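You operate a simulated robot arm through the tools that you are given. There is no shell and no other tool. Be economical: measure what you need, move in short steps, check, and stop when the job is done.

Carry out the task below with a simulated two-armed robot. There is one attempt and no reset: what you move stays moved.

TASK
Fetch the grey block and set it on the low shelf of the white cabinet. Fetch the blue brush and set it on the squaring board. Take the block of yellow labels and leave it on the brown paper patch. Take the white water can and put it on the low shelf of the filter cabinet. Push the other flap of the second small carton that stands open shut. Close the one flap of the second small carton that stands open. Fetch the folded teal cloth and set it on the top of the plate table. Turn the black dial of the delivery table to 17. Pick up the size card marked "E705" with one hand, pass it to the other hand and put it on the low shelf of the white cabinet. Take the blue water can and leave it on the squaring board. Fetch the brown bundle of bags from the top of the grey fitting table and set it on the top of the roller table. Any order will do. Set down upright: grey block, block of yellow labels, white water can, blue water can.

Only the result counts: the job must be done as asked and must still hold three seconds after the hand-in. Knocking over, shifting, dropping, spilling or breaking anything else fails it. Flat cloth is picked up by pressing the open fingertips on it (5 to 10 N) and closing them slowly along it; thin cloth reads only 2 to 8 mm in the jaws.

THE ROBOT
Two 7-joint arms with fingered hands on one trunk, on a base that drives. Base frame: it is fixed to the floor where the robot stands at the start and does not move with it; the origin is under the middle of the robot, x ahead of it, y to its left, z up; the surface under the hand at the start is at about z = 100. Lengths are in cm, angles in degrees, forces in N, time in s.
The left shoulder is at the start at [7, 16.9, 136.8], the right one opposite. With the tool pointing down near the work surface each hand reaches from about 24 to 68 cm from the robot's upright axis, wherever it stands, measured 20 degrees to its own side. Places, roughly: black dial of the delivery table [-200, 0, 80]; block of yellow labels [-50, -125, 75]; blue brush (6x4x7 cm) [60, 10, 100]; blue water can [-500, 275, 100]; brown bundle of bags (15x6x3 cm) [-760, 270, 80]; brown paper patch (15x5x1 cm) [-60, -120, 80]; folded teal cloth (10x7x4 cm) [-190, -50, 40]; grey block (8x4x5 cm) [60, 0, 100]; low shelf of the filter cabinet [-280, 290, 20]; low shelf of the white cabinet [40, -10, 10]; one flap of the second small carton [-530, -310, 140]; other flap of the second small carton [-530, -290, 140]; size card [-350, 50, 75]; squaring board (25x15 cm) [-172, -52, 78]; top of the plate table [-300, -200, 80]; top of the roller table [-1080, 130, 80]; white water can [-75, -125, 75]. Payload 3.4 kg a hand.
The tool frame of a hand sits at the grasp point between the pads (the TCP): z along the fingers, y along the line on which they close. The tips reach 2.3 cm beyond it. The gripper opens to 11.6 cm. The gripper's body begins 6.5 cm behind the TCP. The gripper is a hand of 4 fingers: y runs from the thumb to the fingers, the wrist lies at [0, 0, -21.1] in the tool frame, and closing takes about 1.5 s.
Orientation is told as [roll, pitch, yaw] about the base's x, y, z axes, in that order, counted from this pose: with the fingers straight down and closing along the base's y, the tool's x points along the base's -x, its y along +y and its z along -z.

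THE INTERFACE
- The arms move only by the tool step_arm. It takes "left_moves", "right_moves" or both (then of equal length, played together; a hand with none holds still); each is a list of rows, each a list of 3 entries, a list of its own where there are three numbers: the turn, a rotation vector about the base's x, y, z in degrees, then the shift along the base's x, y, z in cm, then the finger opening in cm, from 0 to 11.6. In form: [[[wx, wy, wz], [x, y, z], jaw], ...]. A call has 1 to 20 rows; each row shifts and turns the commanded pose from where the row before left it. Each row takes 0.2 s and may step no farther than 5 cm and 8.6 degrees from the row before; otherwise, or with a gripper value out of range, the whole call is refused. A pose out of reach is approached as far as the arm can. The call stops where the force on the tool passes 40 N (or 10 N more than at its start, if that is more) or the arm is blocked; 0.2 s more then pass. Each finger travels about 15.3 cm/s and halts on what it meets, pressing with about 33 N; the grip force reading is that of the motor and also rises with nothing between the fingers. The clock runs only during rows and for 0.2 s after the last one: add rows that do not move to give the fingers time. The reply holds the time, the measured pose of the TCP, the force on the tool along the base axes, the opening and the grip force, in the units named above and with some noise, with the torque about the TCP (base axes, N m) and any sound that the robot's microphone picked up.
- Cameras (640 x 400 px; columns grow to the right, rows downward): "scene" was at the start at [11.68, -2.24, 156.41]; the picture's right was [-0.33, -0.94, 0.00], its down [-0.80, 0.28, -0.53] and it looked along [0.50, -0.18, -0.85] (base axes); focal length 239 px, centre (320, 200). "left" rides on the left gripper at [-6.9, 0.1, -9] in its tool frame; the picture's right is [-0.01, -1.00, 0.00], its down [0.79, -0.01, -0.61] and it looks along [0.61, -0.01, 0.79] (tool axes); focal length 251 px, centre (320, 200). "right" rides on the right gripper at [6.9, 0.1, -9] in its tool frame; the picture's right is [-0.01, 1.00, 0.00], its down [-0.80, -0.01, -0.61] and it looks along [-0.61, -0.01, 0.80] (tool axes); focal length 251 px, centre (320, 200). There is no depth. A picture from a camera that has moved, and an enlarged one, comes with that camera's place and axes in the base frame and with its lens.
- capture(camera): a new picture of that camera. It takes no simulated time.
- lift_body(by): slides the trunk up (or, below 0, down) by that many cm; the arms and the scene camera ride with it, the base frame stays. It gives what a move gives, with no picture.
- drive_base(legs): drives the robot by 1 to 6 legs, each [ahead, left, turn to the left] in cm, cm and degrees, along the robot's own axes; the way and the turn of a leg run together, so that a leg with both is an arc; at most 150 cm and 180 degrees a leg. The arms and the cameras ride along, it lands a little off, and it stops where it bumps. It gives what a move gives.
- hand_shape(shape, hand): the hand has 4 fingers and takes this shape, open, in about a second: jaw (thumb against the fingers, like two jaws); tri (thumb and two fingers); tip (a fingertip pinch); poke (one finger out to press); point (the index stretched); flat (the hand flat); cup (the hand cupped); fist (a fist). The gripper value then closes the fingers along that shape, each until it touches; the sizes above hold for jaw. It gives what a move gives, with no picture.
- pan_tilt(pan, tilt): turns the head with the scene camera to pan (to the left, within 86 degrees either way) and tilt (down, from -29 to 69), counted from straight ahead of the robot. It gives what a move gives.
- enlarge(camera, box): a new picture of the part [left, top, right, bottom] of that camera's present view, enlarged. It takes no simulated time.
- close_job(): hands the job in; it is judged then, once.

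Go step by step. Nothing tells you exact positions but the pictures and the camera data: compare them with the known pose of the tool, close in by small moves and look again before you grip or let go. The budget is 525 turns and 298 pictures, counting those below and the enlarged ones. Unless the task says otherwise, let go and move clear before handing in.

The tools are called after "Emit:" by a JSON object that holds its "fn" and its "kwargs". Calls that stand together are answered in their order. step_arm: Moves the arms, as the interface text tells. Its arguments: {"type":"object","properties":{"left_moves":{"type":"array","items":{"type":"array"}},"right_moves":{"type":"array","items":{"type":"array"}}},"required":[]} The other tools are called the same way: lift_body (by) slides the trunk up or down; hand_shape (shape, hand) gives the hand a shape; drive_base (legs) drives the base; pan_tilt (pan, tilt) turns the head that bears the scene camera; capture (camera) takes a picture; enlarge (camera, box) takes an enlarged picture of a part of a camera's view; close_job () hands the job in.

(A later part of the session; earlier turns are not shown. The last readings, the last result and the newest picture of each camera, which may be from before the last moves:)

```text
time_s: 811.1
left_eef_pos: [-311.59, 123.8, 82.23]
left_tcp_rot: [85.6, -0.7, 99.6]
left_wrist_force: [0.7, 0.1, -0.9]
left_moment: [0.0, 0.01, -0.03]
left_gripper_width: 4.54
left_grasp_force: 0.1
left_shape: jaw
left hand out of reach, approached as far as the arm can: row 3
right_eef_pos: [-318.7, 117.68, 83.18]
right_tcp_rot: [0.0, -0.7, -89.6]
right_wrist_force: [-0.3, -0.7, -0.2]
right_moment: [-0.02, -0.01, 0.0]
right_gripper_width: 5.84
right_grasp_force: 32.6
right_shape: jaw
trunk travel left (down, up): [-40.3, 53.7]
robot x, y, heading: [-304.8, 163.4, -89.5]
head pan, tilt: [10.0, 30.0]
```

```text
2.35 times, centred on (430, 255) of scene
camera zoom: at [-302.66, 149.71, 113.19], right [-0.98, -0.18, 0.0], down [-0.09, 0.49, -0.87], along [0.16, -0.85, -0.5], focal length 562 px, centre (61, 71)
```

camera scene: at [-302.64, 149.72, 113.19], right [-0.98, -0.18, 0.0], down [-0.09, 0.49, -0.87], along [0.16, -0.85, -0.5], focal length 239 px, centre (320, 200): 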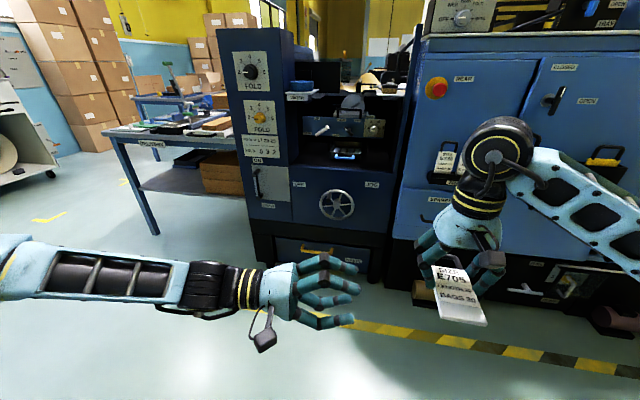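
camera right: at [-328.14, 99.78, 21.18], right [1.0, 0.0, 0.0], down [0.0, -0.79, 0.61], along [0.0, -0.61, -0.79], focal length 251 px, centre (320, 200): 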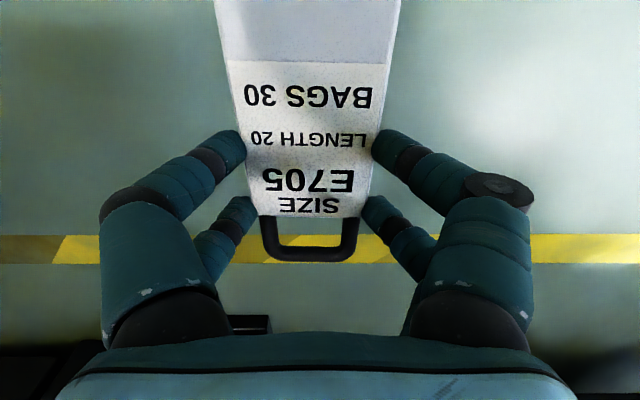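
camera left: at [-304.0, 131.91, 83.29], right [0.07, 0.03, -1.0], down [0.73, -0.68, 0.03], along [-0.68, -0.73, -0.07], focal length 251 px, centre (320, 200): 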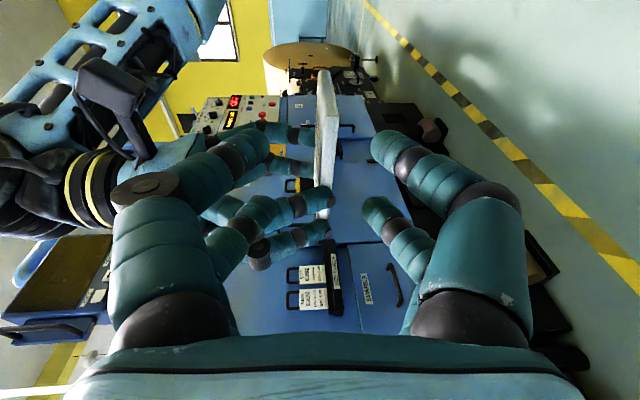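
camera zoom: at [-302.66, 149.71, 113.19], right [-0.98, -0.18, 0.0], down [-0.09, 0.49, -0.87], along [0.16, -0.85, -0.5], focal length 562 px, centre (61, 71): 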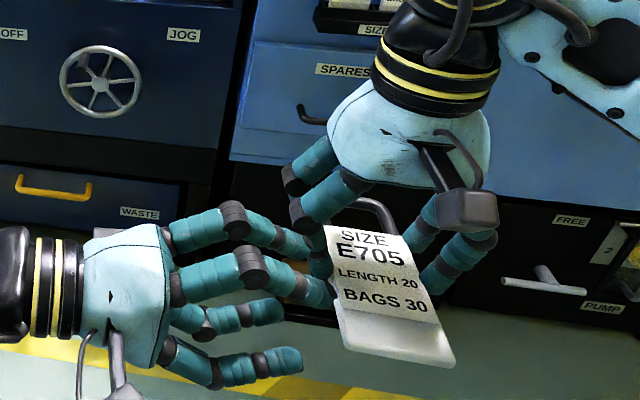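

The left hand is at its inward limit, so I bring the right hand with the card toward it.

Emit:
{"fn": "step_arm", "kwargs": {"right_moves": [[[0, 0, 0], [1.4, 0, 0], 3], [[0, 0, 0], [1.4, 0, 0], 3], [[0, 0, 0], [1.4, 0, 0], 3], [[0, 0, 0], [1.2, 0, 0], 3], [[0, 0, 0], [0, 0, 0], 3]]}}

Emit:
{"fn": "capture", "kwargs": {"camera": "left"}}

```text
time_s: 812.3
left_eef_pos: [-311.7, 123.48, 82.32]
left_tcp_rot: [85.5, -0.7, 99.5]
left_wrist_force: [0.0, -0.3, 0.3]
left_moment: [0.0, 0.03, -0.02]
left_gripper_width: 4.51
left_grasp_force: 0.0
left_shape: jaw
right_eef_pos: [-313.35, 117.75, 83.06]
right_tcp_rot: [-0.1, -0.6, -89.6]
right_wrist_force: [-1.0, 0.5, -1.0]
right_moment: [-0.01, 0.03, 0.02]
right_gripper_width: 5.84
right_grasp_force: 32.7
right_shape: jaw
trunk travel left (down, up): [-40.3, 53.7]
robot x, y, heading: [-304.49, 163.86, -89.4]
head pan, tilt: [10.0, 30.0]
```

```text
13 pictures are left
camera left: at [-304.0, 131.9, 83.28], right [0.07, 0.03, -1.0], down [0.73, -0.68, 0.03], along [-0.68, -0.73, -0.08], focal length 251 px, centre (320, 200)
```

left: 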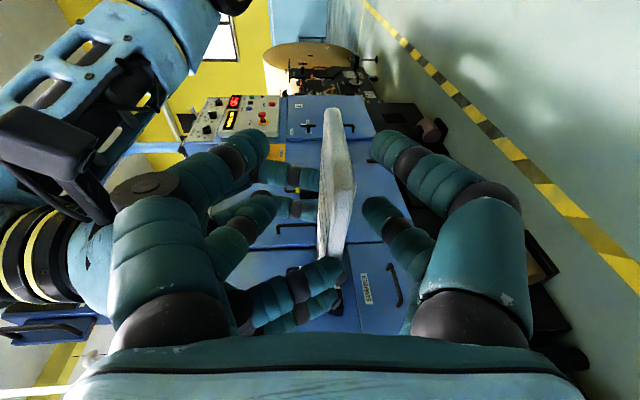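

The card is well inside the left jaws. Lower 0.4 cm to centre and close the left hand.

Emit:
{"fn": "step_arm", "kwargs": {"left_moves": [[[0, 0, 0], [0, 0, -0.4], 3.5], [[0, 0, 0], [0, 0, 0], 2.5], [[0, 0, 0], [0, 0, 0], 1.5], [[0, 0, 0], [0, 0, 0], 0.8], [[0, 0, 0], [0, 0, 0], 0], [[0, 0, 0], [0, 0, 0], 0], [[0, 0, 0], [0, 0, 0], 0], [[0, 0, 0], [0, 0, 0], 0]]}}

Emit:
{"fn": "capture", "kwargs": {"camera": "left"}}

```text
time_s: 814.1
left_eef_pos: [-311.58, 123.58, 81.92]
left_tcp_rot: [85.5, -0.7, 99.5]
left_wrist_force: [-4.1, -1.3, -0.5]
left_moment: [-0.03, 0.01, -0.02]
left_gripper_width: 0.62
left_grasp_force: 32.9
left_shape: jaw
right_eef_pos: [-313.26, 117.81, 83.18]
right_tcp_rot: [0.0, -0.7, -89.6]
right_wrist_force: [3.4, 1.9, 1.0]
right_moment: [0.09, -0.12, -0.17]
right_gripper_width: 5.83
right_grasp_force: 32.8
right_shape: jaw
trunk travel left (down, up): [-40.3, 53.7]
robot x, y, heading: [-304.84, 163.68, -89.3]
head pan, tilt: [10.0, 30.0]
```

```text
12 pictures are left
camera left: at [-303.93, 131.78, 82.93], right [0.07, 0.03, -1.0], down [0.73, -0.68, 0.03], along [-0.68, -0.73, -0.08], focal length 251 px, centre (320, 200)
```

left: 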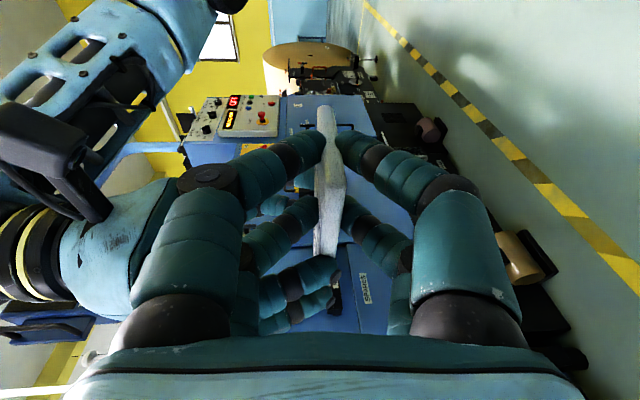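

The left hand holds the card. Open the right hand and lift it away.

Emit:
{"fn": "step_arm", "kwargs": {"right_moves": [[[0, 0, 0], [0, 0, 0], 6.5], [[0, 0, 0], [0, 0, 0], 7.5], [[0, 0, 0], [0, -0.5, 0], 8.5], [[0, 0, 0], [0, -0.5, 0], 8.5], [[0, 0, 0], [0, 0, 2], 8.5], [[0, 0, 0], [0, 0, 4], 8.5], [[0, 0, 0], [0, 0, 4], 8.5], [[0, 0, 0], [-3, 0, 3], 8.5], [[0, 0, 0], [-4, 0, 0], 8.5], [[0, 0, 0], [-4, 0, 0], 8.5], [[0, 0, 0], [-4, 0, 0], 8.5], [[0, 0, 0], [-4, 0, 0], 8.5]]}}

Emit:
{"fn": "capture", "kwargs": {"camera": "scene"}}

```text
time_s: 816.7
left_eef_pos: [-311.58, 123.56, 81.99]
left_tcp_rot: [85.5, -0.7, 99.6]
left_wrist_force: [0.1, 0.0, 1.1]
left_moment: [0.02, 0.02, -0.01]
left_gripper_width: 0.6
left_grasp_force: 33.4
left_shape: jaw
right_eef_pos: [-332.49, 116.72, 96.14]
right_tcp_rot: [0.1, -0.6, -89.6]
right_wrist_force: [-0.1, 1.2, 0.1]
right_moment: [0.02, -0.01, -0.03]
right_gripper_width: 8.48
right_grasp_force: 0.0
right_shape: jaw
trunk travel left (down, up): [-40.3, 53.7]
robot x, y, heading: [-304.61, 163.46, -89.4]
head pan, tilt: [10.0, 30.0]
```

```text
11 pictures are left
camera scene: at [-302.77, 149.73, 113.19], right [-0.98, -0.18, 0.0], down [-0.09, 0.49, -0.87], along [0.16, -0.85, -0.5], focal length 239 px, centre (320, 200)
```

scene: 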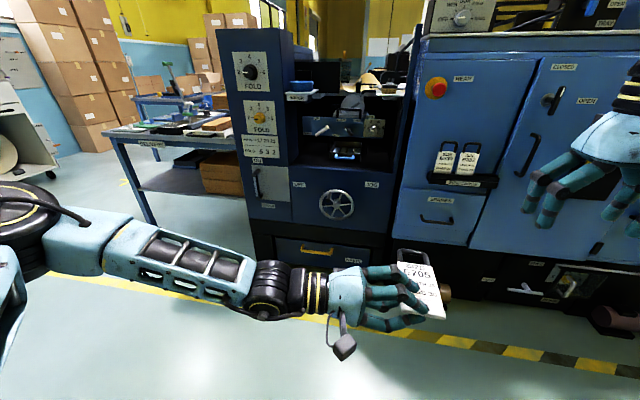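

Hand-over done. Turn the left hand back to point forward, raise, and drive to the white cabinet.

Emit:
{"fn": "step_arm", "kwargs": {"left_moves": [[[0, 0, 0], [4, 0, 0], 0], [[0, 0, 0], [4, 0, 0], 0], [[0, 0, 0], [4, 0, 0], 0], [[0, 0, 0], [4, 0, 0], 0], [[0, 0, 0], [4, 0, 0], 0], [[0, 0, 7.5], [2, -1.4, 1], 0], [[0, 0, 7.5], [2, -1.4, 1], 0], [[0, 0, 7.5], [2, -1.4, 1], 0], [[0, 0, 7.5], [2, -1.4, 1], 0], [[0, 0, 7.5], [2, -1.4, 1], 0], [[0, 0, 7.5], [2, -1.4, 1], 0], [[0, 0, 7.5], [2, -1.4, 1], 0], [[0, 0, 7.5], [2, -1.4, 1], 0], [[0, 0, 7.5], [2, -1.4, 1], 0], [[0, 0, 7.5], [2, -1.4, 1], 0], [[0, 0, 7.5], [2, -1.4, 1], 0], [[0, 0, 5], [1, -1, 0], 0], [[0, 0, 0], [0, 0, 0], 0]]}}

Emit:
{"fn": "lift_body", "kwargs": {"by": 40}}

Emit:
{"fn": "drive_base", "kwargs": {"legs": [[40, 0, 0], [0, 0, 89], [0, -12, 0], [130, 0, 0], [70, 0, 0]]}}

```text
time_s: 820.5
left_eef_pos: [-268.58, 107.42, 93.03]
left_tcp_rot: [85.6, -0.6, -172.5]
left_wrist_force: [-0.4, 0.9, -0.6]
left_moment: [0.02, 0.03, 0.0]
left_gripper_width: 0.59
left_grasp_force: 33.0
left_shape: jaw
right_eef_pos: [-332.31, 116.84, 96.35]
right_tcp_rot: [0.1, -0.6, -89.5]
right_wrist_force: [0.1, 0.5, 0.5]
right_moment: [0.02, 0.03, -0.01]
right_gripper_width: 8.46
right_grasp_force: 0.1
right_shape: jaw
trunk travel left (down, up): [-40.3, 53.7]
robot x, y, heading: [-304.56, 163.82, -89.6]
head pan, tilt: [10.0, 30.0]
```

```text
time_s: 824.3
left_eef_pos: [-268.66, 107.29, 132.92]
left_tcp_rot: [85.6, -0.6, -172.6]
left_wrist_force: [-0.3, 0.5, -0.6]
left_moment: [0.0, 0.01, 0.0]
left_gripper_width: 0.62
left_grasp_force: 33.0
left_shape: jaw
right_eef_pos: [-332.48, 116.8, 136.34]
right_tcp_rot: [0.0, -0.7, -89.6]
right_wrist_force: [0.3, 0.2, -0.5]
right_moment: [0.03, -0.03, 0.02]
right_gripper_width: 8.45
right_grasp_force: 0.1
right_shape: jaw
trunk travel left (down, up): [-80.3, 13.7]
robot x, y, heading: [-304.9, 163.79, -89.4]
head pan, tilt: [10.0, 30.0]
```

```text
time_s: 841.0
left_eef_pos: [-46.2, 137.54, 132.91]
left_tcp_rot: [85.8, -0.6, -85.5]
left_wrist_force: [-0.5, -0.3, 0.7]
left_moment: [-0.05, 0.0, -0.02]
left_gripper_width: 0.56
left_grasp_force: 32.6
left_shape: jaw
right_eef_pos: [-59.02, 74.35, 136.36]
right_tcp_rot: [0.0, -0.7, -2.5]
right_wrist_force: [-0.5, 0.0, 0.4]
right_moment: [-0.01, -0.01, 0.05]
right_gripper_width: 8.47
right_grasp_force: 0.0
right_shape: jaw
trunk travel left (down, up): [-80.3, 13.7]
robot x, y, heading: [-103.85, 104.55, -2.4]
head pan, tilt: [10.0, 30.0]
```

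Emit:
{"fn": "drive_base", "kwargs": {"legs": [[0, 0, 2.4], [15, -70, 0], [10, -68, 0]]}}

Emit:
{"fn": "step_arm", "kwargs": {"right_moves": [[[0, 0, 0], [-4, 0, 0], 8.5], [[0, 0, 0], [-4, 0, 0], 8.5], [[0, 0, 0], [-4, 0, 0], 8.5]]}}

Emit:
{"fn": "lift_body", "kwargs": {"by": -40}}

Emit:
{"fn": "lift_body", "kwargs": {"by": -39}}

Emit:
{"fn": "capture", "kwargs": {"camera": "scene"}}

```text
time_s: 848.6
left_eef_pos: [-22.24, 2.43, 132.87]
left_tcp_rot: [85.7, -0.7, -83.1]
left_wrist_force: [1.0, -0.1, 0.0]
left_moment: [-0.01, 0.01, 0.02]
left_gripper_width: 0.61
left_grasp_force: 33.3
left_shape: jaw
right_eef_pos: [-32.21, -61.2, 136.31]
right_tcp_rot: [0.1, -0.7, -0.1]
right_wrist_force: [-0.1, 0.4, -0.3]
right_moment: [-0.02, -0.04, 0.0]
right_gripper_width: 8.44
right_grasp_force: 0.0
right_shape: jaw
trunk travel left (down, up): [-80.3, 13.7]
robot x, y, heading: [-78.65, -33.32, 0.0]
head pan, tilt: [10.0, 30.0]
```

```text
time_s: 849.5
left_eef_pos: [-22.18, 2.37, 132.98]
left_tcp_rot: [85.7, -0.6, -83.1]
left_wrist_force: [0.6, -0.3, -1.2]
left_moment: [-0.02, -0.01, 0.0]
left_gripper_width: 0.59
left_grasp_force: 32.6
left_shape: jaw
right_eef_pos: [-44.36, -61.37, 136.31]
right_tcp_rot: [0.1, -0.7, -0.1]
right_wrist_force: [0.1, 0.3, -0.5]
right_moment: [0.02, -0.02, -0.01]
right_gripper_width: 8.46
right_grasp_force: 0.0
right_shape: jaw
trunk travel left (down, up): [-80.3, 13.7]
robot x, y, heading: [-78.41, -33.03, 0.2]
head pan, tilt: [10.0, 30.0]
```

```text
time_s: 853.3
left_eef_pos: [-22.22, 2.35, 92.98]
left_tcp_rot: [85.6, -0.6, -83.0]
left_wrist_force: [0.0, -0.2, -1.6]
left_moment: [0.0, 0.01, 0.0]
left_gripper_width: 0.61
left_grasp_force: 33.2
left_shape: jaw
right_eef_pos: [-44.18, -61.38, 96.17]
right_tcp_rot: [0.0, -0.6, -0.2]
right_wrist_force: [0.5, 0.8, 0.9]
right_moment: [-0.02, 0.03, 0.02]
right_gripper_width: 8.48
right_grasp_force: 0.0
right_shape: jaw
trunk travel left (down, up): [-40.3, 53.7]
robot x, y, heading: [-78.18, -33.12, 0.3]
head pan, tilt: [10.0, 30.0]
```

```text
time_s: 857.0
left_eef_pos: [-22.27, 2.41, 53.88]
left_tcp_rot: [85.6, -0.6, -83.0]
left_wrist_force: [0.0, -0.5, -0.4]
left_moment: [-0.02, 0.02, 0.03]
left_gripper_width: 0.58
left_grasp_force: 33.1
left_shape: jaw
right_eef_pos: [-44.07, -61.37, 57.28]
right_tcp_rot: [-0.1, -0.6, -0.1]
right_wrist_force: [0.0, -0.5, 0.6]
right_moment: [0.05, -0.02, -0.05]
right_gripper_width: 8.47
right_grasp_force: 0.0
right_shape: jaw
trunk travel left (down, up): [-1.3, 92.7]
robot x, y, heading: [-78.45, -33.17, 0.2]
head pan, tilt: [10.0, 30.0]
```

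```text
10 pictures are left
camera scene: at [-64.61, -31.4, 74.19], right [0.18, -0.98, 0.0], down [-0.49, -0.09, -0.87], along [0.85, 0.15, -0.5], focal length 239 px, centre (320, 200)
```

scene: 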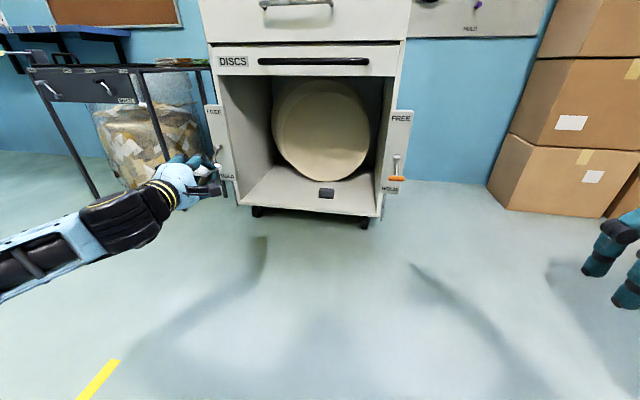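

The bay is ahead with the block inside. I roll the left hand back (card vertical, loop down) so I can stand it on the shelf and let go without dragging it; then lower and approach.

Emit:
{"fn": "step_arm", "kwargs": {"left_moves": [[[-8.2, 0, 0], [0, 0, 0], 0], [[-8.2, 0, 0], [0, 0, 0], 0], [[-8.2, 0, 0], [0, 0, 0], 0], [[-8.2, 0, 0], [0, 0, 0], 0], [[-8.2, 0, 0], [0, 0, 0], 0], [[-8.2, 0, 0], [0, 0, 0], 0], [[-8.2, 0, 0], [0, 0, 0], 0], [[-8.2, 0, 0], [0, 0, 0], 0], [[-8.2, 0, 0], [0, 0, 0], 0], [[-8.2, 0, 0], [0, 0, 0], 0], [[-8, 0, 0], [0, 0, 0], 0], [[0, 0, 0], [0, 0, -4], 0], [[0, 0, 0], [0, 0, -4], 0], [[0, 0, 0], [0, 0, -4], 0], [[0, 0, 0], [0, 0, -4], 0], [[0, 0, 0], [0, 0, -4], 0], [[0, 0, 0], [0, 0, 0], 0]]}}

Emit:
{"fn": "drive_base", "kwargs": {"legs": [[0, 6, 0], [35, 0, 0]]}}

Emit:
{"fn": "capture", "kwargs": {"camera": "scene"}}

```text
time_s: 860.6
left_eef_pos: [-22.06, 2.31, 48.87]
left_tcp_rot: [-9.6, -82.8, 5.3]
left_wrist_force: [0.8, 0.7, -0.2]
left_moment: [0.01, 0.03, 0.04]
left_gripper_width: 0.61
left_grasp_force: 32.7
left_shape: jaw
left hand out of reach, approached as far as the arm can: row 13, 14, 15, 16
right_eef_pos: [-44.13, -61.3, 57.23]
right_tcp_rot: [0.0, -0.6, 0.0]
right_wrist_force: [0.3, -0.2, -0.1]
right_moment: [0.01, -0.02, -0.02]
right_gripper_width: 8.47
right_grasp_force: 0.0
right_shape: jaw
trunk travel left (down, up): [-1.3, 92.7]
robot x, y, heading: [-78.52, -33.41, 0.2]
head pan, tilt: [10.0, 30.0]
```

```text
time_s: 863.5
left_eef_pos: [12.88, 8.31, 48.91]
left_tcp_rot: [-9.7, -82.9, 5.3]
left_wrist_force: [-0.4, -0.2, -0.8]
left_moment: [0.01, 0.02, -0.02]
left_gripper_width: 0.61
left_grasp_force: 33.0
left_shape: jaw
right_eef_pos: [-9.19, -55.34, 57.19]
right_tcp_rot: [0.0, -0.6, -0.2]
right_wrist_force: [-0.2, -0.9, -0.3]
right_moment: [0.01, -0.04, 0.0]
right_gripper_width: 8.46
right_grasp_force: 0.1
right_shape: jaw
trunk travel left (down, up): [-1.3, 92.7]
robot x, y, heading: [-43.67, -27.02, -0.0]
head pan, tilt: [10.0, 30.0]
```

```text
9 pictures are left
camera scene: at [-29.64, -25.37, 74.18], right [0.18, -0.98, 0.0], down [-0.49, -0.09, -0.87], along [0.85, 0.15, -0.5], focal length 239 px, centre (320, 200)
```

scene: 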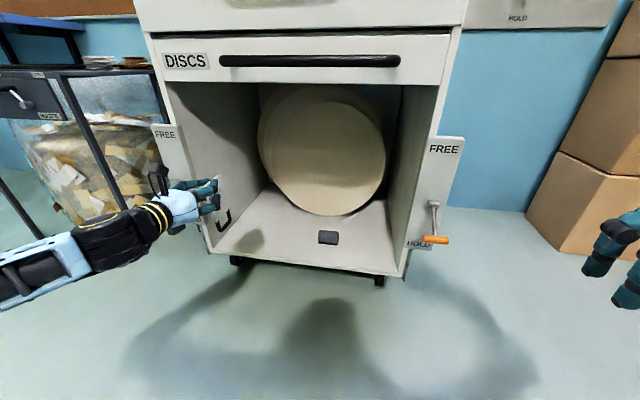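

The hand can't go lower while horizontal, so I back off, pitch it to vertical (card then stands on its long edge), and choose a spot right of the block (y≈-29).

Emit:
{"fn": "drive_base", "kwargs": {"legs": [[-28, 0, 0], [0, -38, 0]]}}

Emit:
{"fn": "step_arm", "kwargs": {"left_moves": [[[0, 8.2, 0], [0, 0, 0], 0], [[0, 8.2, 0], [0, 0, 0], 0], [[0, 8.2, 0], [0, 0, 0], 0], [[0, 8.2, 0], [0, 0, 0], 0], [[0, 8.2, 0], [0, 0, -2], 0], [[0, 8.2, 0], [0, 0, -3], 0], [[0, 8.2, 0], [0, 0, -3], 0], [[0, 8.2, 0], [0, 0, -3], 0], [[0, 8.2, 0], [0, 0, -3], 0], [[0, 8.2, 0], [0, 0, -3], 0], [[0, 0, 0], [0, 0, -3], 0], [[0, 0, 0], [0, 0, -3], 0], [[0, 0, 0], [0, 0, 0], 0]]}}

Emit:
{"fn": "capture", "kwargs": {"camera": "left"}}

```text
time_s: 867.2
left_eef_pos: [-16.36, -21.95, 48.47]
left_tcp_rot: [-12.1, -82.8, 8.3]
left_wrist_force: [0.1, 0.8, 0.2]
left_moment: [-0.01, 0.01, 0.0]
left_gripper_width: 0.61
left_grasp_force: 32.3
left_shape: jaw
right_eef_pos: [-38.2, -85.38, 56.09]
right_tcp_rot: [-2.6, 1.1, 2.4]
right_wrist_force: [0.7, -0.3, 0.1]
right_moment: [-0.01, -0.01, 0.02]
right_gripper_width: 8.5
right_grasp_force: 0.1
right_shape: jaw
trunk travel left (down, up): [-1.3, 92.7]
robot x, y, heading: [-72.59, -58.08, 0.7]
head pan, tilt: [10.0, 30.0]
stopped in leg 2: the robot was blocked; the commanded pose is now the measured one
```

```text
time_s: 870.0
left_eef_pos: [-16.02, -22.33, 25.12]
left_tcp_rot: [-4.5, -0.8, 0.8]
left_wrist_force: [-0.1, 0.0, -0.4]
left_moment: [0.0, -0.01, 0.01]
left_gripper_width: 0.62
left_grasp_force: 33.1
left_shape: jaw
right_eef_pos: [-38.05, -85.55, 55.88]
right_tcp_rot: [-3.0, 1.0, 2.5]
right_wrist_force: [-0.3, 0.6, 0.0]
right_moment: [0.02, -0.02, -0.02]
right_gripper_width: 8.48
right_grasp_force: 0.0
right_shape: jaw
trunk travel left (down, up): [-1.3, 92.7]
robot x, y, heading: [-72.26, -58.32, 0.7]
head pan, tilt: [10.0, 30.0]
```

```text
8 pictures are left
camera left: at [-9.47, -21.63, 34.26], right [0.02, -1.0, 0.08], down [-0.8, 0.03, 0.59], along [-0.59, -0.08, -0.8], focal length 251 px, centre (320, 200)
```

left: 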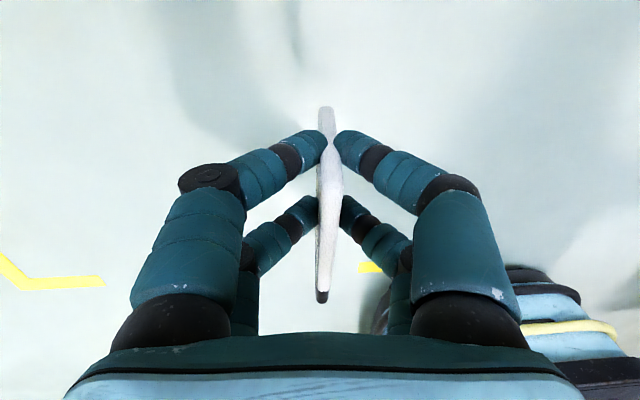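

The right elbow brushed the bench. I move away left, go ahead first, then sideways in front of the cabinet.

Emit:
{"fn": "drive_base", "kwargs": {"legs": [[0, 6, -0.7], [36, 0, 0], [0, -13, 0]]}}

Emit:
{"fn": "capture", "kwargs": {"camera": "scene"}}

```text
time_s: 872.5
left_eef_pos: [11.12, -28.39, 26.06]
left_tcp_rot: [-4.4, -1.3, -11.7]
left_wrist_force: [0.9, 0.6, 0.4]
left_moment: [0.04, -0.02, 0.01]
left_gripper_width: 0.59
left_grasp_force: 33.3
left_shape: jaw
right_eef_pos: [-23.96, -85.08, 56.98]
right_tcp_rot: [-2.8, 0.0, -9.9]
right_wrist_force: [0.0, -0.7, -0.3]
right_moment: [-0.01, -0.05, 0.02]
right_gripper_width: 8.46
right_grasp_force: 0.0
right_shape: jaw
trunk travel left (down, up): [-1.3, 92.7]
robot x, y, heading: [-51.39, -51.79, -11.6]
head pan, tilt: [10.0, 30.0]
stopped in leg 2: the robot was blocked; the commanded pose is now the measured one
```

```text
7 pictures are left
camera scene: at [-37.64, -52.15, 74.31], right [-0.03, -1.0, 0.01], down [-0.49, 0.01, -0.87], along [0.87, -0.03, -0.49], focal length 239 px, centre (320, 200)
```

scene: 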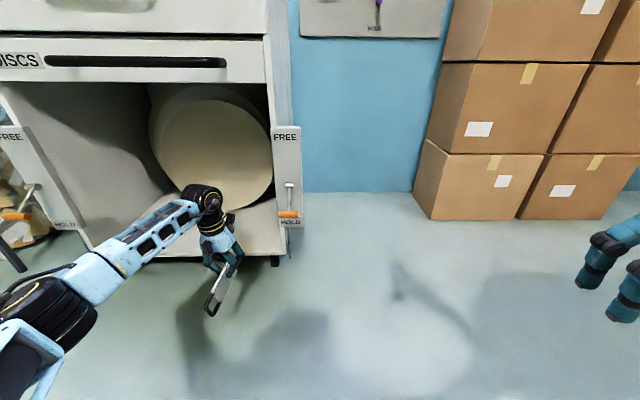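

Emit:
{"fn": "drive_base", "kwargs": {"legs": [[-2, 16, 0], [0, 0, 11.6], [19, 0, 0]]}}

Emit:
{"fn": "drive_base", "kwargs": {"legs": [[0, -28, 0]]}}

Emit:
{"fn": "capture", "kwargs": {"camera": "scene"}}

```text
time_s: 875.8
left_eef_pos: [25.69, -0.1, 25.85]
left_tcp_rot: [-3.9, -0.9, 0.3]
left_wrist_force: [0.4, 0.1, 0.4]
left_moment: [0.06, -0.01, -0.04]
left_gripper_width: 0.58
left_grasp_force: 32.9
left_shape: jaw
right_eef_pos: [3.1, -63.1, 56.44]
right_tcp_rot: [-2.3, 0.5, 2.0]
right_wrist_force: [0.2, 0.3, -0.1]
right_moment: [0.02, 0.0, 0.01]
right_gripper_width: 8.49
right_grasp_force: 0.1
right_shape: jaw
trunk travel left (down, up): [-1.3, 92.7]
robot x, y, heading: [-30.99, -35.56, -0.1]
head pan, tilt: [10.0, 30.0]
```

```text
time_s: 877.8
left_eef_pos: [25.64, -28.11, 25.94]
left_tcp_rot: [-3.9, -0.9, 0.3]
left_wrist_force: [-0.4, 0.3, -1.7]
left_moment: [0.01, -0.02, -0.01]
left_gripper_width: 0.6
left_grasp_force: 33.0
left_shape: jaw
right_eef_pos: [3.2, -91.27, 56.31]
right_tcp_rot: [-2.3, 0.5, 1.8]
right_wrist_force: [-0.4, -0.1, 0.6]
right_moment: [-0.01, -0.02, -0.04]
right_gripper_width: 8.49
right_grasp_force: 0.1
right_shape: jaw
trunk travel left (down, up): [-1.3, 92.7]
robot x, y, heading: [-30.78, -63.54, 0.3]
head pan, tilt: [10.0, 30.0]
```

```text
6 pictures are left
camera scene: at [-16.79, -61.87, 74.18], right [0.18, -0.98, 0.0], down [-0.49, -0.09, -0.87], along [0.85, 0.15, -0.5], focal length 239 px, centre (320, 200)
```

scene: 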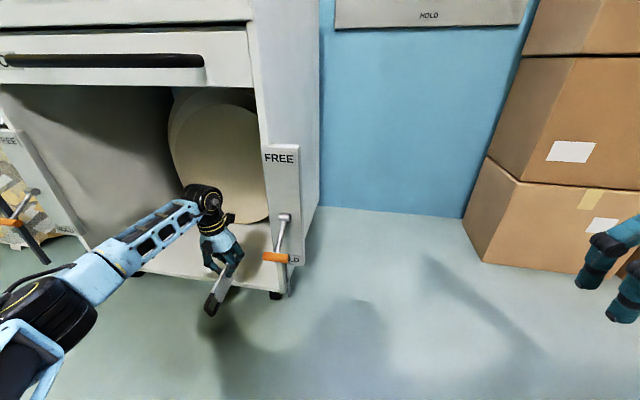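

Aligned in front of the right part of the bay. Drive in 20 cm and lower to contact.

Emit:
{"fn": "drive_base", "kwargs": {"legs": [[20, 0, 0]]}}

Emit:
{"fn": "step_arm", "kwargs": {"left_moves": [[[0, 0, 0], [0, 0, -2.5], 0], [[0, 0, 0], [0, 0, -1.5], 0], [[0, 0, 0], [0, 0, -0.8], 0], [[0, 0, 0], [0, 0, -0.7], 0], [[0, 0, 0], [0, 0, -0.7], 0], [[0, 0, 0], [0, 0, -0.7], 0], [[0, 0, 0], [0, 0, -0.7], 0], [[0, 0, 0], [0, 0, -0.7], 0], [[0, 0, 0], [0, 0, 0], 0]]}}

Emit:
{"fn": "capture", "kwargs": {"camera": "left"}}

```text
time_s: 879.4
left_eef_pos: [45.74, -28.09, 25.84]
left_tcp_rot: [-3.8, -0.8, 0.1]
left_wrist_force: [0.0, 0.2, -1.3]
left_moment: [-0.01, -0.02, -0.04]
left_gripper_width: 0.57
left_grasp_force: 32.3
left_shape: jaw
right_eef_pos: [23.26, -91.22, 56.27]
right_tcp_rot: [-2.3, 0.5, 1.8]
right_wrist_force: [0.0, -0.2, 0.1]
right_moment: [-0.01, 0.03, 0.02]
right_gripper_width: 8.46
right_grasp_force: 0.1
right_shape: jaw
trunk travel left (down, up): [-1.3, 92.7]
robot x, y, heading: [-11.04, -63.58, 0.0]
head pan, tilt: [10.0, 30.0]
```

```text
time_s: 881.1
left_eef_pos: [46.05, -28.24, 18.93]
left_tcp_rot: [-4.1, -1.6, 0.4]
left_wrist_force: [-5.2, 0.5, 29.2]
left_moment: [-0.18, 1.47, -0.1]
left_gripper_width: 0.81
left_grasp_force: 33.5
left_shape: jaw
right_eef_pos: [23.06, -91.26, 56.38]
right_tcp_rot: [-2.1, 0.2, 1.9]
right_wrist_force: [-0.3, 0.5, -1.1]
right_moment: [0.03, -0.02, 0.05]
right_gripper_width: 8.48
right_grasp_force: 0.1
right_shape: jaw
trunk travel left (down, up): [-1.3, 92.7]
robot x, y, heading: [-10.83, -63.33, 0.0]
head pan, tilt: [10.0, 30.0]
stopped in row 8 (left hand): the force on the tool passed its limit at 44 N (the readings are from after the stop); the commanded pose is now the measured one
```

```text
5 pictures are left
camera left: at [52.52, -27.43, 28.14], right [0.01, -1.0, 0.07], down [-0.81, 0.03, 0.58], along [-0.58, -0.06, -0.81], focal length 251 px, centre (320, 200)
```

left: 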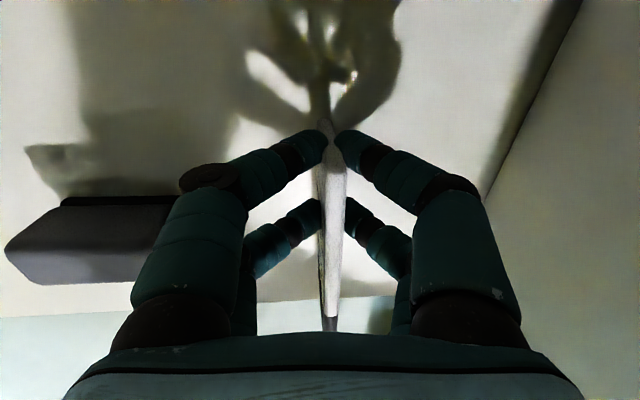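

Contact. The loop end is near the shelf's front edge, so I lift 1 cm, go 4 cm deeper, and set down again.

Emit:
{"fn": "step_arm", "kwargs": {"left_moves": [[[0, 0, 0], [0, 0, 1], 0], [[0, 0, 0], [0, 0, 0.5], 0]]}}

Emit:
{"fn": "drive_base", "kwargs": {"legs": [[4, 0, 0]]}}

Emit:
{"fn": "step_arm", "kwargs": {"left_moves": [[[0, 0, 0], [0, 0, -0.8], 0], [[0, 0, 0], [0, 0, -0.4], 0], [[0, 0, 0], [0, 0, -0.3], 0], [[0, 0, 0], [0, 0, 0], 0]]}}

```text
time_s: 881.7
left_eef_pos: [45.9, -28.11, 19.88]
left_tcp_rot: [-4.0, -1.1, 0.1]
left_wrist_force: [-0.8, 0.1, 1.6]
left_moment: [-0.01, 0.17, 0.03]
left_gripper_width: 0.69
left_grasp_force: 33.5
left_shape: jaw
right_eef_pos: [23.27, -91.16, 56.32]
right_tcp_rot: [-2.2, 0.5, 1.9]
right_wrist_force: [0.5, 0.3, -0.8]
right_moment: [-0.01, 0.05, 0.03]
right_gripper_width: 8.46
right_grasp_force: 0.1
right_shape: jaw
trunk travel left (down, up): [-1.3, 92.7]
robot x, y, heading: [-10.8, -63.16, 0.2]
head pan, tilt: [10.0, 30.0]
```

```text
time_s: 882.6
left_eef_pos: [50.01, -28.12, 19.99]
left_tcp_rot: [-4.1, -1.2, 0.2]
left_wrist_force: [0.2, -0.3, 0.7]
left_moment: [-0.01, 0.14, 0.02]
left_gripper_width: 0.68
left_grasp_force: 33.1
left_shape: jaw
right_eef_pos: [27.3, -91.2, 56.28]
right_tcp_rot: [-2.3, 0.6, 1.7]
right_wrist_force: [0.1, -0.6, -0.7]
right_moment: [-0.02, -0.03, 0.0]
right_gripper_width: 8.49
right_grasp_force: 0.0
right_shape: jaw
trunk travel left (down, up): [-1.3, 92.7]
robot x, y, heading: [-6.48, -63.5, 0.2]
head pan, tilt: [10.0, 30.0]
```

```text
time_s: 883.6
left_eef_pos: [49.96, -28.24, 18.82]
left_tcp_rot: [-3.9, -1.6, 0.2]
left_wrist_force: [4.5, 1.7, 36.2]
left_moment: [-0.22, 1.18, -0.04]
left_gripper_width: 0.74
left_grasp_force: 33.0
left_shape: jaw
right_eef_pos: [27.08, -91.39, 56.45]
right_tcp_rot: [-2.1, 0.1, 1.8]
right_wrist_force: [-1.1, 0.0, -0.8]
right_moment: [-0.03, 0.04, 0.0]
right_gripper_width: 8.46
right_grasp_force: 0.1
right_shape: jaw
trunk travel left (down, up): [-1.3, 92.7]
robot x, y, heading: [-6.83, -63.55, 0.2]
head pan, tilt: [10.0, 30.0]
```

On the shelf. Open the fingers and rise.

Emit:
{"fn": "step_arm", "kwargs": {"left_moves": [[[0, 0, 0], [0, 0, 0.3], 1.5], [[0, 0, 0], [0, 0, 0], 3], [[0, 0, 0], [0, 0, 0], 4.5], [[0, 0, 0], [0, 0, 0], 5.5], [[0, 0, 0], [0, 0, 0], 5.5], [[0, 0, 0], [0, 0, 2], 5.5], [[0, 0, 0], [0, 0, 3], 5.5], [[0, 0, 0], [0, 0, 4], 5.5], [[0, 0, 0], [0, 0, 3], 5.5], [[0, 0, 0], [0, 0, 0], 5.5]]}}

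Emit:
{"fn": "capture", "kwargs": {"camera": "left"}}

```text
time_s: 885.8
left_eef_pos: [49.86, -28.19, 30.84]
left_tcp_rot: [-4.0, -1.2, 0.3]
left_wrist_force: [0.3, 0.9, 0.0]
left_moment: [-0.05, 0.0, 0.01]
left_gripper_width: 5.46
left_grasp_force: 0.0
left_shape: jaw
right_eef_pos: [27.29, -91.24, 56.35]
right_tcp_rot: [-2.3, 0.5, 1.8]
right_wrist_force: [-0.2, -0.1, -0.3]
right_moment: [0.0, 0.0, -0.02]
right_gripper_width: 8.49
right_grasp_force: 0.0
right_shape: jaw
trunk travel left (down, up): [-1.3, 92.7]
robot x, y, heading: [-6.81, -63.6, 0.0]
head pan, tilt: [10.0, 30.0]
```

```text
4 pictures are left
camera left: at [56.47, -27.48, 39.95], right [0.01, -1.0, 0.07], down [-0.81, 0.03, 0.59], along [-0.59, -0.06, -0.8], focal length 251 px, centre (320, 200)
```

left: 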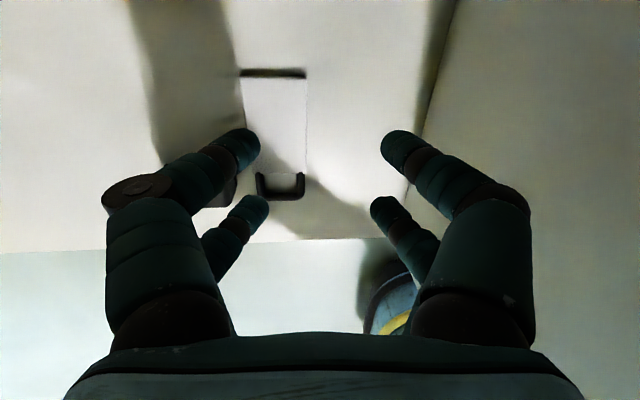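

The card lies flat on the low shelf. Withdraw, raise, and check the bench labels since my elbow had touched the bench.

Emit:
{"fn": "drive_base", "kwargs": {"legs": [[-28, 0, 0]]}}

Emit:
{"fn": "lift_body", "kwargs": {"by": 40}}

Emit:
{"fn": "lift_body", "kwargs": {"by": 40}}

Emit:
{"fn": "drive_base", "kwargs": {"legs": [[0, 30, 0], [0, 0, -70]]}}

Emit:
{"fn": "pan_tilt", "kwargs": {"pan": -40, "tilt": 40}}

Emit:
{"fn": "capture", "kwargs": {"camera": "scene"}}

```text
time_s: 887.7
left_eef_pos: [21.79, -28.18, 30.71]
left_tcp_rot: [-4.0, -1.2, 0.4]
left_wrist_force: [0.0, 1.0, 0.7]
left_moment: [0.02, -0.04, -0.01]
left_gripper_width: 5.43
left_grasp_force: 0.0
left_shape: jaw
right_eef_pos: [-0.75, -91.25, 56.39]
right_tcp_rot: [-2.3, 0.4, 2.0]
right_wrist_force: [-0.6, 0.0, -0.8]
right_moment: [0.03, 0.0, -0.05]
right_gripper_width: 8.49
right_grasp_force: 0.1
right_shape: jaw
trunk travel left (down, up): [-1.3, 92.7]
robot x, y, heading: [-34.67, -63.39, 0.5]
head pan, tilt: [10.0, 30.0]
```

```text
time_s: 890.3
left_eef_pos: [17.06, -27.9, 50.55]
left_tcp_rot: [-3.4, 10.1, 0.3]
left_wrist_force: [0.2, -0.4, 0.6]
left_moment: [-0.02, -0.01, -0.01]
left_gripper_width: 5.47
left_grasp_force: 0.1
left_shape: jaw
right_eef_pos: [-0.38, -90.91, 85.48]
right_tcp_rot: [-2.4, 0.7, 2.0]
right_wrist_force: [-0.3, 0.5, 0.1]
right_moment: [-0.03, 0.0, -0.03]
right_gripper_width: 8.47
right_grasp_force: 0.1
right_shape: jaw
trunk travel left (down, up): [-30.1, 63.9]
robot x, y, heading: [-34.82, -63.86, 0.3]
head pan, tilt: [10.0, 30.0]
stopped: the arm was blocked; the commanded pose is now the measured one
```

```text
time_s: 891.8
left_eef_pos: [17.23, -27.97, 63.57]
left_tcp_rot: [-3.0, 10.2, 0.4]
left_wrist_force: [0.1, 0.2, 0.5]
left_moment: [0.01, -0.01, 0.02]
left_gripper_width: 5.5
left_grasp_force: 0.1
left_shape: jaw
right_eef_pos: [-0.59, -91.14, 98.29]
right_tcp_rot: [-2.4, 0.5, 1.8]
right_wrist_force: [0.5, 0.0, -0.6]
right_moment: [0.01, 0.01, 0.02]
right_gripper_width: 8.47
right_grasp_force: 0.0
right_shape: jaw
trunk travel left (down, up): [-42.9, 51.1]
robot x, y, heading: [-34.76, -63.67, 0.1]
head pan, tilt: [10.0, 30.0]
stopped: the force on the tool passed its limit at 64 N (the readings are from after the stop); the commanded pose is now the measured one
```

```text
time_s: 894.4
left_eef_pos: [17.92, 0.57, 63.51]
left_tcp_rot: [-2.7, 10.6, -1.3]
left_wrist_force: [-0.3, -1.0, 6.1]
left_moment: [0.83, 2.04, -0.26]
left_gripper_width: 5.49
left_grasp_force: 0.1
left_shape: jaw
right_eef_pos: [-1.83, -62.49, 97.98]
right_tcp_rot: [-2.2, 0.3, -0.2]
right_wrist_force: [0.5, -0.3, -0.1]
right_moment: [-0.02, -0.01, 0.04]
right_gripper_width: 8.48
right_grasp_force: 0.1
right_shape: jaw
trunk travel left (down, up): [-42.9, 51.1]
robot x, y, heading: [-34.72, -33.71, -1.9]
head pan, tilt: [10.0, 30.0]
stopped in leg 2: the force on the tool passed its limit at 64 N (the readings are from after the stop); the commanded pose is now the measured one
```

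```text
time_s: 895.6
left_eef_pos: [18.07, 0.47, 63.62]
left_tcp_rot: [-2.7, 10.5, -1.3]
left_wrist_force: [-0.5, 1.2, 7.4]
left_moment: [0.8, 1.89, -0.16]
left_gripper_width: 5.51
left_grasp_force: 0.2
left_shape: jaw
right_eef_pos: [-1.88, -62.55, 97.95]
right_tcp_rot: [-2.3, 0.3, -0.2]
right_wrist_force: [-0.7, 0.1, 0.1]
right_moment: [0.01, 0.0, 0.0]
right_gripper_width: 8.48
right_grasp_force: 0.0
right_shape: jaw
trunk travel left (down, up): [-42.9, 51.1]
robot x, y, heading: [-34.79, -33.08, -1.8]
head pan, tilt: [-40.0, 40.0]
```

```text
3 pictures are left
camera scene: at [-23.42, -39.38, 114.3], right [-0.67, -0.75, 0.0], down [-0.48, 0.43, -0.77], along [0.57, -0.51, -0.64], focal length 239 px, centre (320, 200)
```

scene: 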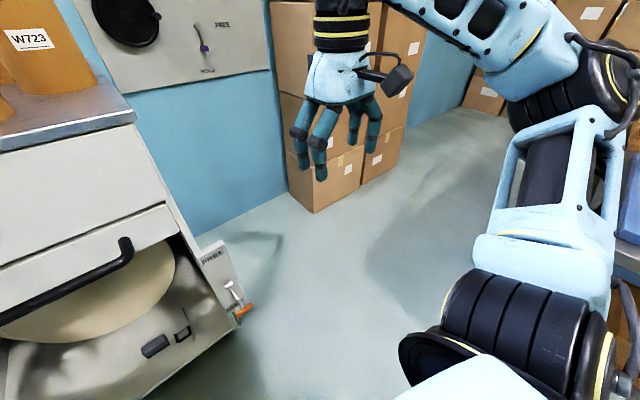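

While rising, the left hand caught the drawer handle from below. I back straight out first.

Emit:
{"fn": "drive_base", "kwargs": {"legs": [[-25, 0, 0]]}}

Emit:
{"fn": "lift_body", "kwargs": {"by": 40}}

Emit:
{"fn": "pan_tilt", "kwargs": {"pan": 5, "tilt": 45}}

Emit:
{"fn": "capture", "kwargs": {"camera": "scene"}}

```text
time_s: 896.3
left_eef_pos: [18.07, 0.56, 63.49]
left_tcp_rot: [-2.8, 10.1, -1.3]
left_wrist_force: [14.6, 1.7, -3.7]
left_moment: [0.58, 3.85, -0.08]
left_gripper_width: 5.51
left_grasp_force: 0.0
left_shape: jaw
right_eef_pos: [-2.18, -62.39, 97.87]
right_tcp_rot: [-2.2, 0.6, -0.3]
right_wrist_force: [-0.7, -0.2, -0.2]
right_moment: [-0.01, 0.01, 0.02]
right_gripper_width: 8.53
right_grasp_force: 0.1
right_shape: jaw
trunk travel left (down, up): [-42.9, 51.1]
robot x, y, heading: [-35.29, -33.6, -2.0]
head pan, tilt: [-40.0, 40.0]
stopped in leg 1: the force on the tool passed its limit at 65 N (the readings are from after the stop); the commanded pose is now the measured one
```

```text
time_s: 896.9
left_eef_pos: [18.04, 0.63, 63.58]
left_tcp_rot: [-2.6, 10.9, -1.5]
left_wrist_force: [20.5, 5.8, -10.5]
left_moment: [0.03, 4.9, 0.0]
left_gripper_width: 5.53
left_grasp_force: 0.0
left_shape: jaw
right_eef_pos: [-1.89, -62.47, 98.48]
right_tcp_rot: [-2.3, 0.7, -0.4]
right_wrist_force: [0.2, 0.4, 1.2]
right_moment: [-0.01, 0.02, 0.02]
right_gripper_width: 8.49
right_grasp_force: 0.0
right_shape: jaw
trunk travel left (down, up): [-43.6, 50.4]
robot x, y, heading: [-35.51, -33.54, -2.1]
head pan, tilt: [-40.0, 40.0]
stopped: the force on the tool passed its limit at 48 N (the readings are from after the stop); the commanded pose is now the measured one
```

```text
time_s: 898.0
left_eef_pos: [17.88, 0.51, 63.61]
left_tcp_rot: [-2.7, 10.8, -1.4]
left_wrist_force: [20.7, 5.5, -15.1]
left_moment: [-0.04, 4.75, 0.03]
left_gripper_width: 5.52
left_grasp_force: 0.0
left_shape: jaw
right_eef_pos: [-1.98, -62.32, 98.46]
right_tcp_rot: [-2.3, 0.8, -0.3]
right_wrist_force: [-0.7, -0.5, -0.6]
right_moment: [0.01, -0.03, -0.02]
right_gripper_width: 8.48
right_grasp_force: 0.0
right_shape: jaw
trunk travel left (down, up): [-43.6, 50.4]
robot x, y, heading: [-35.53, -33.51, -2.2]
head pan, tilt: [5.0, 45.0]
```

```text
2 pictures are left
camera scene: at [-21.51, -33.02, 114.12], right [0.05, -1.0, 0.0], down [-0.71, -0.04, -0.7], along [0.7, 0.03, -0.71], focal length 239 px, centre (320, 200)
```

scene: 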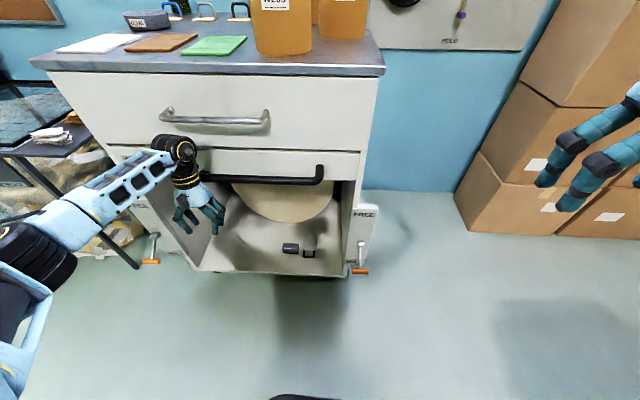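

The hand's camera bracket is hooked behind the black handle. Lower first, then back out.

Emit:
{"fn": "lift_body", "kwargs": {"by": -8}}

Emit:
{"fn": "lift_body", "kwargs": {"by": -10}}

Emit:
{"fn": "drive_base", "kwargs": {"legs": [[-25, 0, 0]]}}

```text
time_s: 898.4
left_eef_pos: [18.1, 0.53, 63.4]
left_tcp_rot: [-2.7, 9.9, -1.3]
left_wrist_force: [10.9, 1.3, -1.8]
left_moment: [0.51, 2.71, 0.06]
left_gripper_width: 5.52
left_grasp_force: 0.0
left_shape: jaw
right_eef_pos: [-2.23, -62.56, 97.84]
right_tcp_rot: [-2.3, 0.6, -0.3]
right_wrist_force: [-0.2, -0.2, -0.3]
right_moment: [0.0, 0.01, 0.0]
right_gripper_width: 8.51
right_grasp_force: 0.1
right_shape: jaw
trunk travel left (down, up): [-42.8, 51.2]
robot x, y, heading: [-35.52, -33.23, -2.0]
head pan, tilt: [5.0, 45.0]
stopped: the force on the tool passed its limit at 56 N (the readings are from after the stop); the commanded pose is now the measured one
```

```text
time_s: 898.8
left_eef_pos: [18.26, 0.55, 63.36]
left_tcp_rot: [-2.9, 9.1, -1.1]
left_wrist_force: [0.8, -1.3, 7.2]
left_moment: [0.73, 1.09, -0.04]
left_gripper_width: 5.5
left_grasp_force: 0.0
left_shape: jaw
right_eef_pos: [-2.39, -62.56, 97.14]
right_tcp_rot: [-2.1, 0.3, -0.3]
right_wrist_force: [-0.6, -0.7, -0.5]
right_moment: [-0.02, -0.01, 0.0]
right_gripper_width: 8.46
right_grasp_force: 0.1
right_shape: jaw
trunk travel left (down, up): [-42.1, 51.9]
robot x, y, heading: [-35.55, -33.37, -2.3]
head pan, tilt: [5.0, 45.0]
stopped: the force on the tool passed its limit at 55 N (the readings are from after the stop); the commanded pose is now the measured one
```

```text
time_s: 899.5
left_eef_pos: [18.48, 0.5, 63.27]
left_tcp_rot: [-3.1, 8.6, -1.3]
left_wrist_force: [14.4, 1.4, -5.2]
left_moment: [0.15, 2.87, -0.02]
left_gripper_width: 5.49
left_grasp_force: 0.0
left_shape: jaw
right_eef_pos: [-2.7, -62.59, 97.1]
right_tcp_rot: [-2.3, 0.6, -0.5]
right_wrist_force: [0.0, 0.1, -0.5]
right_moment: [-0.02, -0.01, 0.03]
right_gripper_width: 8.49
right_grasp_force: 0.1
right_shape: jaw
trunk travel left (down, up): [-42.1, 51.9]
robot x, y, heading: [-35.85, -33.56, -2.4]
head pan, tilt: [5.0, 45.0]
stopped in leg 1: the force on the tool passed its limit at 66 N (the readings are from after the stop); the commanded pose is now the measured one
```

Relieve the pull first: forward a few cm, then lower the hand with small arm moves.

Emit:
{"fn": "drive_base", "kwargs": {"legs": [[4, 0, 0]]}}

Emit:
{"fn": "step_arm", "kwargs": {"left_moves": [[[0, 0, 0], [0.5, 0, 0], 5.5], [[0, 0, 0], [0, 0, -1], 5.5], [[0, 0, 0], [0, 0, -1.5], 5.5], [[0, 0, 0], [0, 0, -2], 5.5], [[0, 0, 0], [0, 0, -2], 5.5]]}}

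```text
time_s: 900.3
left_eef_pos: [18.18, 0.5, 63.41]
left_tcp_rot: [-2.9, 9.4, -1.1]
left_wrist_force: [-8.2, 0.6, 10.1]
left_moment: [0.41, 0.14, -0.13]
left_gripper_width: 5.51
left_grasp_force: 0.0
left_shape: jaw
right_eef_pos: [-2.25, -62.55, 97.16]
right_tcp_rot: [-2.2, 0.3, -0.3]
right_wrist_force: [-0.6, -0.9, -0.9]
right_moment: [0.02, 0.01, 0.0]
right_gripper_width: 8.49
right_grasp_force: 0.0
right_shape: jaw
trunk travel left (down, up): [-42.1, 51.9]
robot x, y, heading: [-35.18, -33.48, -2.1]
head pan, tilt: [5.0, 45.0]
stopped in leg 1: the force on the tool passed its limit at 68 N (the readings are from after the stop); the commanded pose is now the measured one
```

```text
time_s: 900.8
left_eef_pos: [18.26, 0.55, 63.4]
left_tcp_rot: [-2.8, 9.4, -1.2]
left_wrist_force: [-23.9, -2.1, 17.6]
left_moment: [0.76, -1.72, -0.25]
left_gripper_width: 5.5
left_grasp_force: 0.0
left_shape: jaw
right_eef_pos: [-2.71, -62.72, 97.23]
right_tcp_rot: [-2.0, 0.0, 0.0]
right_wrist_force: [0.9, 1.0, -0.4]
right_moment: [0.0, -0.01, -0.03]
right_gripper_width: 8.47
right_grasp_force: 0.1
right_shape: jaw
trunk travel left (down, up): [-42.1, 51.9]
robot x, y, heading: [-35.4, -33.62, -1.8]
head pan, tilt: [5.0, 45.0]
stopped in row 2 (left hand): the force on the tool passed its limit at 41 N (the readings are from after the stop); the commanded pose is now the measured one
```

The bar is trapped in x and z but sideways is free. I slide back to where it entered (y≈-28) and reverse the motion.

Emit:
{"fn": "step_arm", "kwargs": {"left_moves": [[[0, 0, 0], [-0.4, 0, 0], 5.5], [[0, 0, 0], [0, 0, 0], 5.5]]}}

Emit:
{"fn": "drive_base", "kwargs": {"legs": [[0, -28, 0]]}}

Emit:
{"fn": "lift_body", "kwargs": {"by": -4}}

```text
time_s: 901.6
left_eef_pos: [18.2, 0.68, 63.45]
left_tcp_rot: [-2.8, 9.3, -1.1]
left_wrist_force: [-6.9, -2.6, 15.1]
left_moment: [0.92, 0.08, -0.29]
left_gripper_width: 5.52
left_grasp_force: 0.2
left_shape: jaw
right_eef_pos: [-2.47, -62.71, 97.12]
right_tcp_rot: [-2.2, 0.2, -0.2]
right_wrist_force: [-0.2, -0.3, 0.0]
right_moment: [-0.01, -0.01, 0.01]
right_gripper_width: 8.47
right_grasp_force: 0.0
right_shape: jaw
trunk travel left (down, up): [-42.1, 51.9]
robot x, y, heading: [-35.13, -33.73, -2.0]
head pan, tilt: [5.0, 45.0]
stopped in row 2 (left hand): the force on the tool passed its limit at 41 N (the readings are from after the stop); the commanded pose is now the measured one
```

```text
time_s: 902.4
left_eef_pos: [18.27, 0.47, 63.35]
left_tcp_rot: [-2.5, 9.2, -0.2]
left_wrist_force: [-3.5, 3.4, 5.9]
left_moment: [-0.01, 1.05, -0.01]
left_gripper_width: 5.51
left_grasp_force: 0.0
left_shape: jaw
right_eef_pos: [-2.16, -63.26, 97.04]
right_tcp_rot: [-2.2, 0.2, 0.0]
right_wrist_force: [-0.6, -0.3, -0.3]
right_moment: [0.03, 0.0, 0.0]
right_gripper_width: 8.49
right_grasp_force: 0.0
right_shape: jaw
trunk travel left (down, up): [-42.1, 51.9]
robot x, y, heading: [-35.23, -34.18, -1.9]
head pan, tilt: [5.0, 45.0]
stopped in leg 1: the force on the tool passed its limit at 56 N (the readings are from after the stop); the commanded pose is now the measured one
```

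```text
time_s: 902.7
left_eef_pos: [18.26, 0.44, 63.39]
left_tcp_rot: [-2.7, 8.2, 0.0]
left_wrist_force: [-10.4, -3.4, 13.2]
left_moment: [0.92, 0.04, -0.08]
left_gripper_width: 5.49
left_grasp_force: 0.1
left_shape: jaw
right_eef_pos: [-2.32, -63.4, 96.41]
right_tcp_rot: [-2.1, 0.2, -0.1]
right_wrist_force: [0.3, 1.0, 0.5]
right_moment: [0.02, -0.01, 0.01]
right_gripper_width: 8.47
right_grasp_force: 0.1
right_shape: jaw
trunk travel left (down, up): [-41.3, 52.7]
robot x, y, heading: [-35.65, -34.76, -1.8]
head pan, tilt: [5.0, 45.0]
stopped: the force on the tool passed its limit at 54 N (the readings are from after the stop); the commanded pose is now the measured one
```

Emit:
{"fn": "step_arm", "kwargs": {"left_moves": [[[0, 0, 0], [-0.3, 0, 0.4], 5.5], [[0, 0, 0], [0, 0, 0], 5.5]]}}

Emit:
{"fn": "step_arm", "kwargs": {"left_moves": [[[0, 0, 0], [0, -1.5, 0], 5.5], [[0, 0, 0], [0, -1.5, 0], 5.5], [[0, 0, 0], [0, -1.5, 0], 5.5], [[0, 0, 0], [0, 0, 0], 5.5]]}}

```text
time_s: 903.3
left_eef_pos: [18.44, 0.5, 63.38]
left_tcp_rot: [-2.7, 8.7, -0.2]
left_wrist_force: [-2.9, -5.5, -3.8]
left_moment: [1.01, 1.73, -0.31]
left_gripper_width: 5.52
left_grasp_force: 0.0
left_shape: jaw
right_eef_pos: [-1.95, -63.28, 96.35]
right_tcp_rot: [-2.2, 0.4, -0.1]
right_wrist_force: [0.2, -0.1, 0.6]
right_moment: [-0.01, 0.01, -0.02]
right_gripper_width: 8.48
right_grasp_force: 0.1
right_shape: jaw
trunk travel left (down, up): [-41.3, 52.7]
robot x, y, heading: [-34.91, -34.36, -2.0]
head pan, tilt: [5.0, 45.0]
```

```text
time_s: 903.8
left_eef_pos: [18.35, 0.29, 63.39]
left_tcp_rot: [-2.4, 8.6, 1.1]
left_wrist_force: [6.0, 18.1, -4.5]
left_moment: [-2.03, 2.73, 0.22]
left_gripper_width: 5.5
left_grasp_force: 0.1
left_shape: jaw
right_eef_pos: [-1.56, -62.91, 96.31]
right_tcp_rot: [-2.4, 0.5, 0.2]
right_wrist_force: [-0.5, -0.7, -0.4]
right_moment: [0.0, 0.01, -0.03]
right_gripper_width: 8.49
right_grasp_force: 0.1
right_shape: jaw
trunk travel left (down, up): [-41.3, 52.7]
robot x, y, heading: [-35.24, -34.32, -1.4]
head pan, tilt: [5.0, 45.0]
stopped in row 2 (left hand): the force on the tool passed its limit at 51 N (the readings are from after the stop); the commanded pose is now the measured one
```

Emit:
{"fn": "capture", "kwargs": {"camera": "left"}}

```text
1 pictures are left
camera left: at [26.42, 0.96, 71.27], right [0.03, -1.0, 0.04], down [-0.7, 0.0, 0.72], along [-0.72, -0.05, -0.69], focal length 251 px, centre (320, 200)
```

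left: 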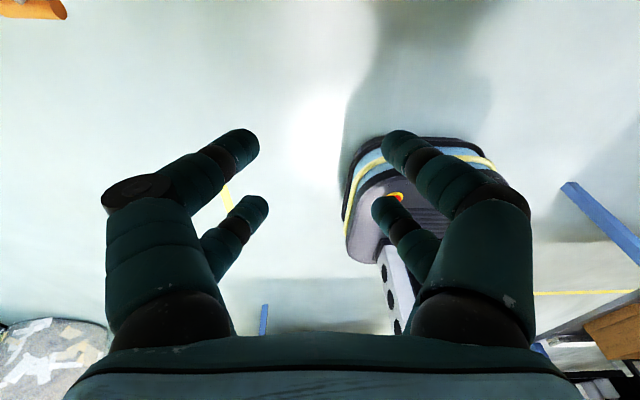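

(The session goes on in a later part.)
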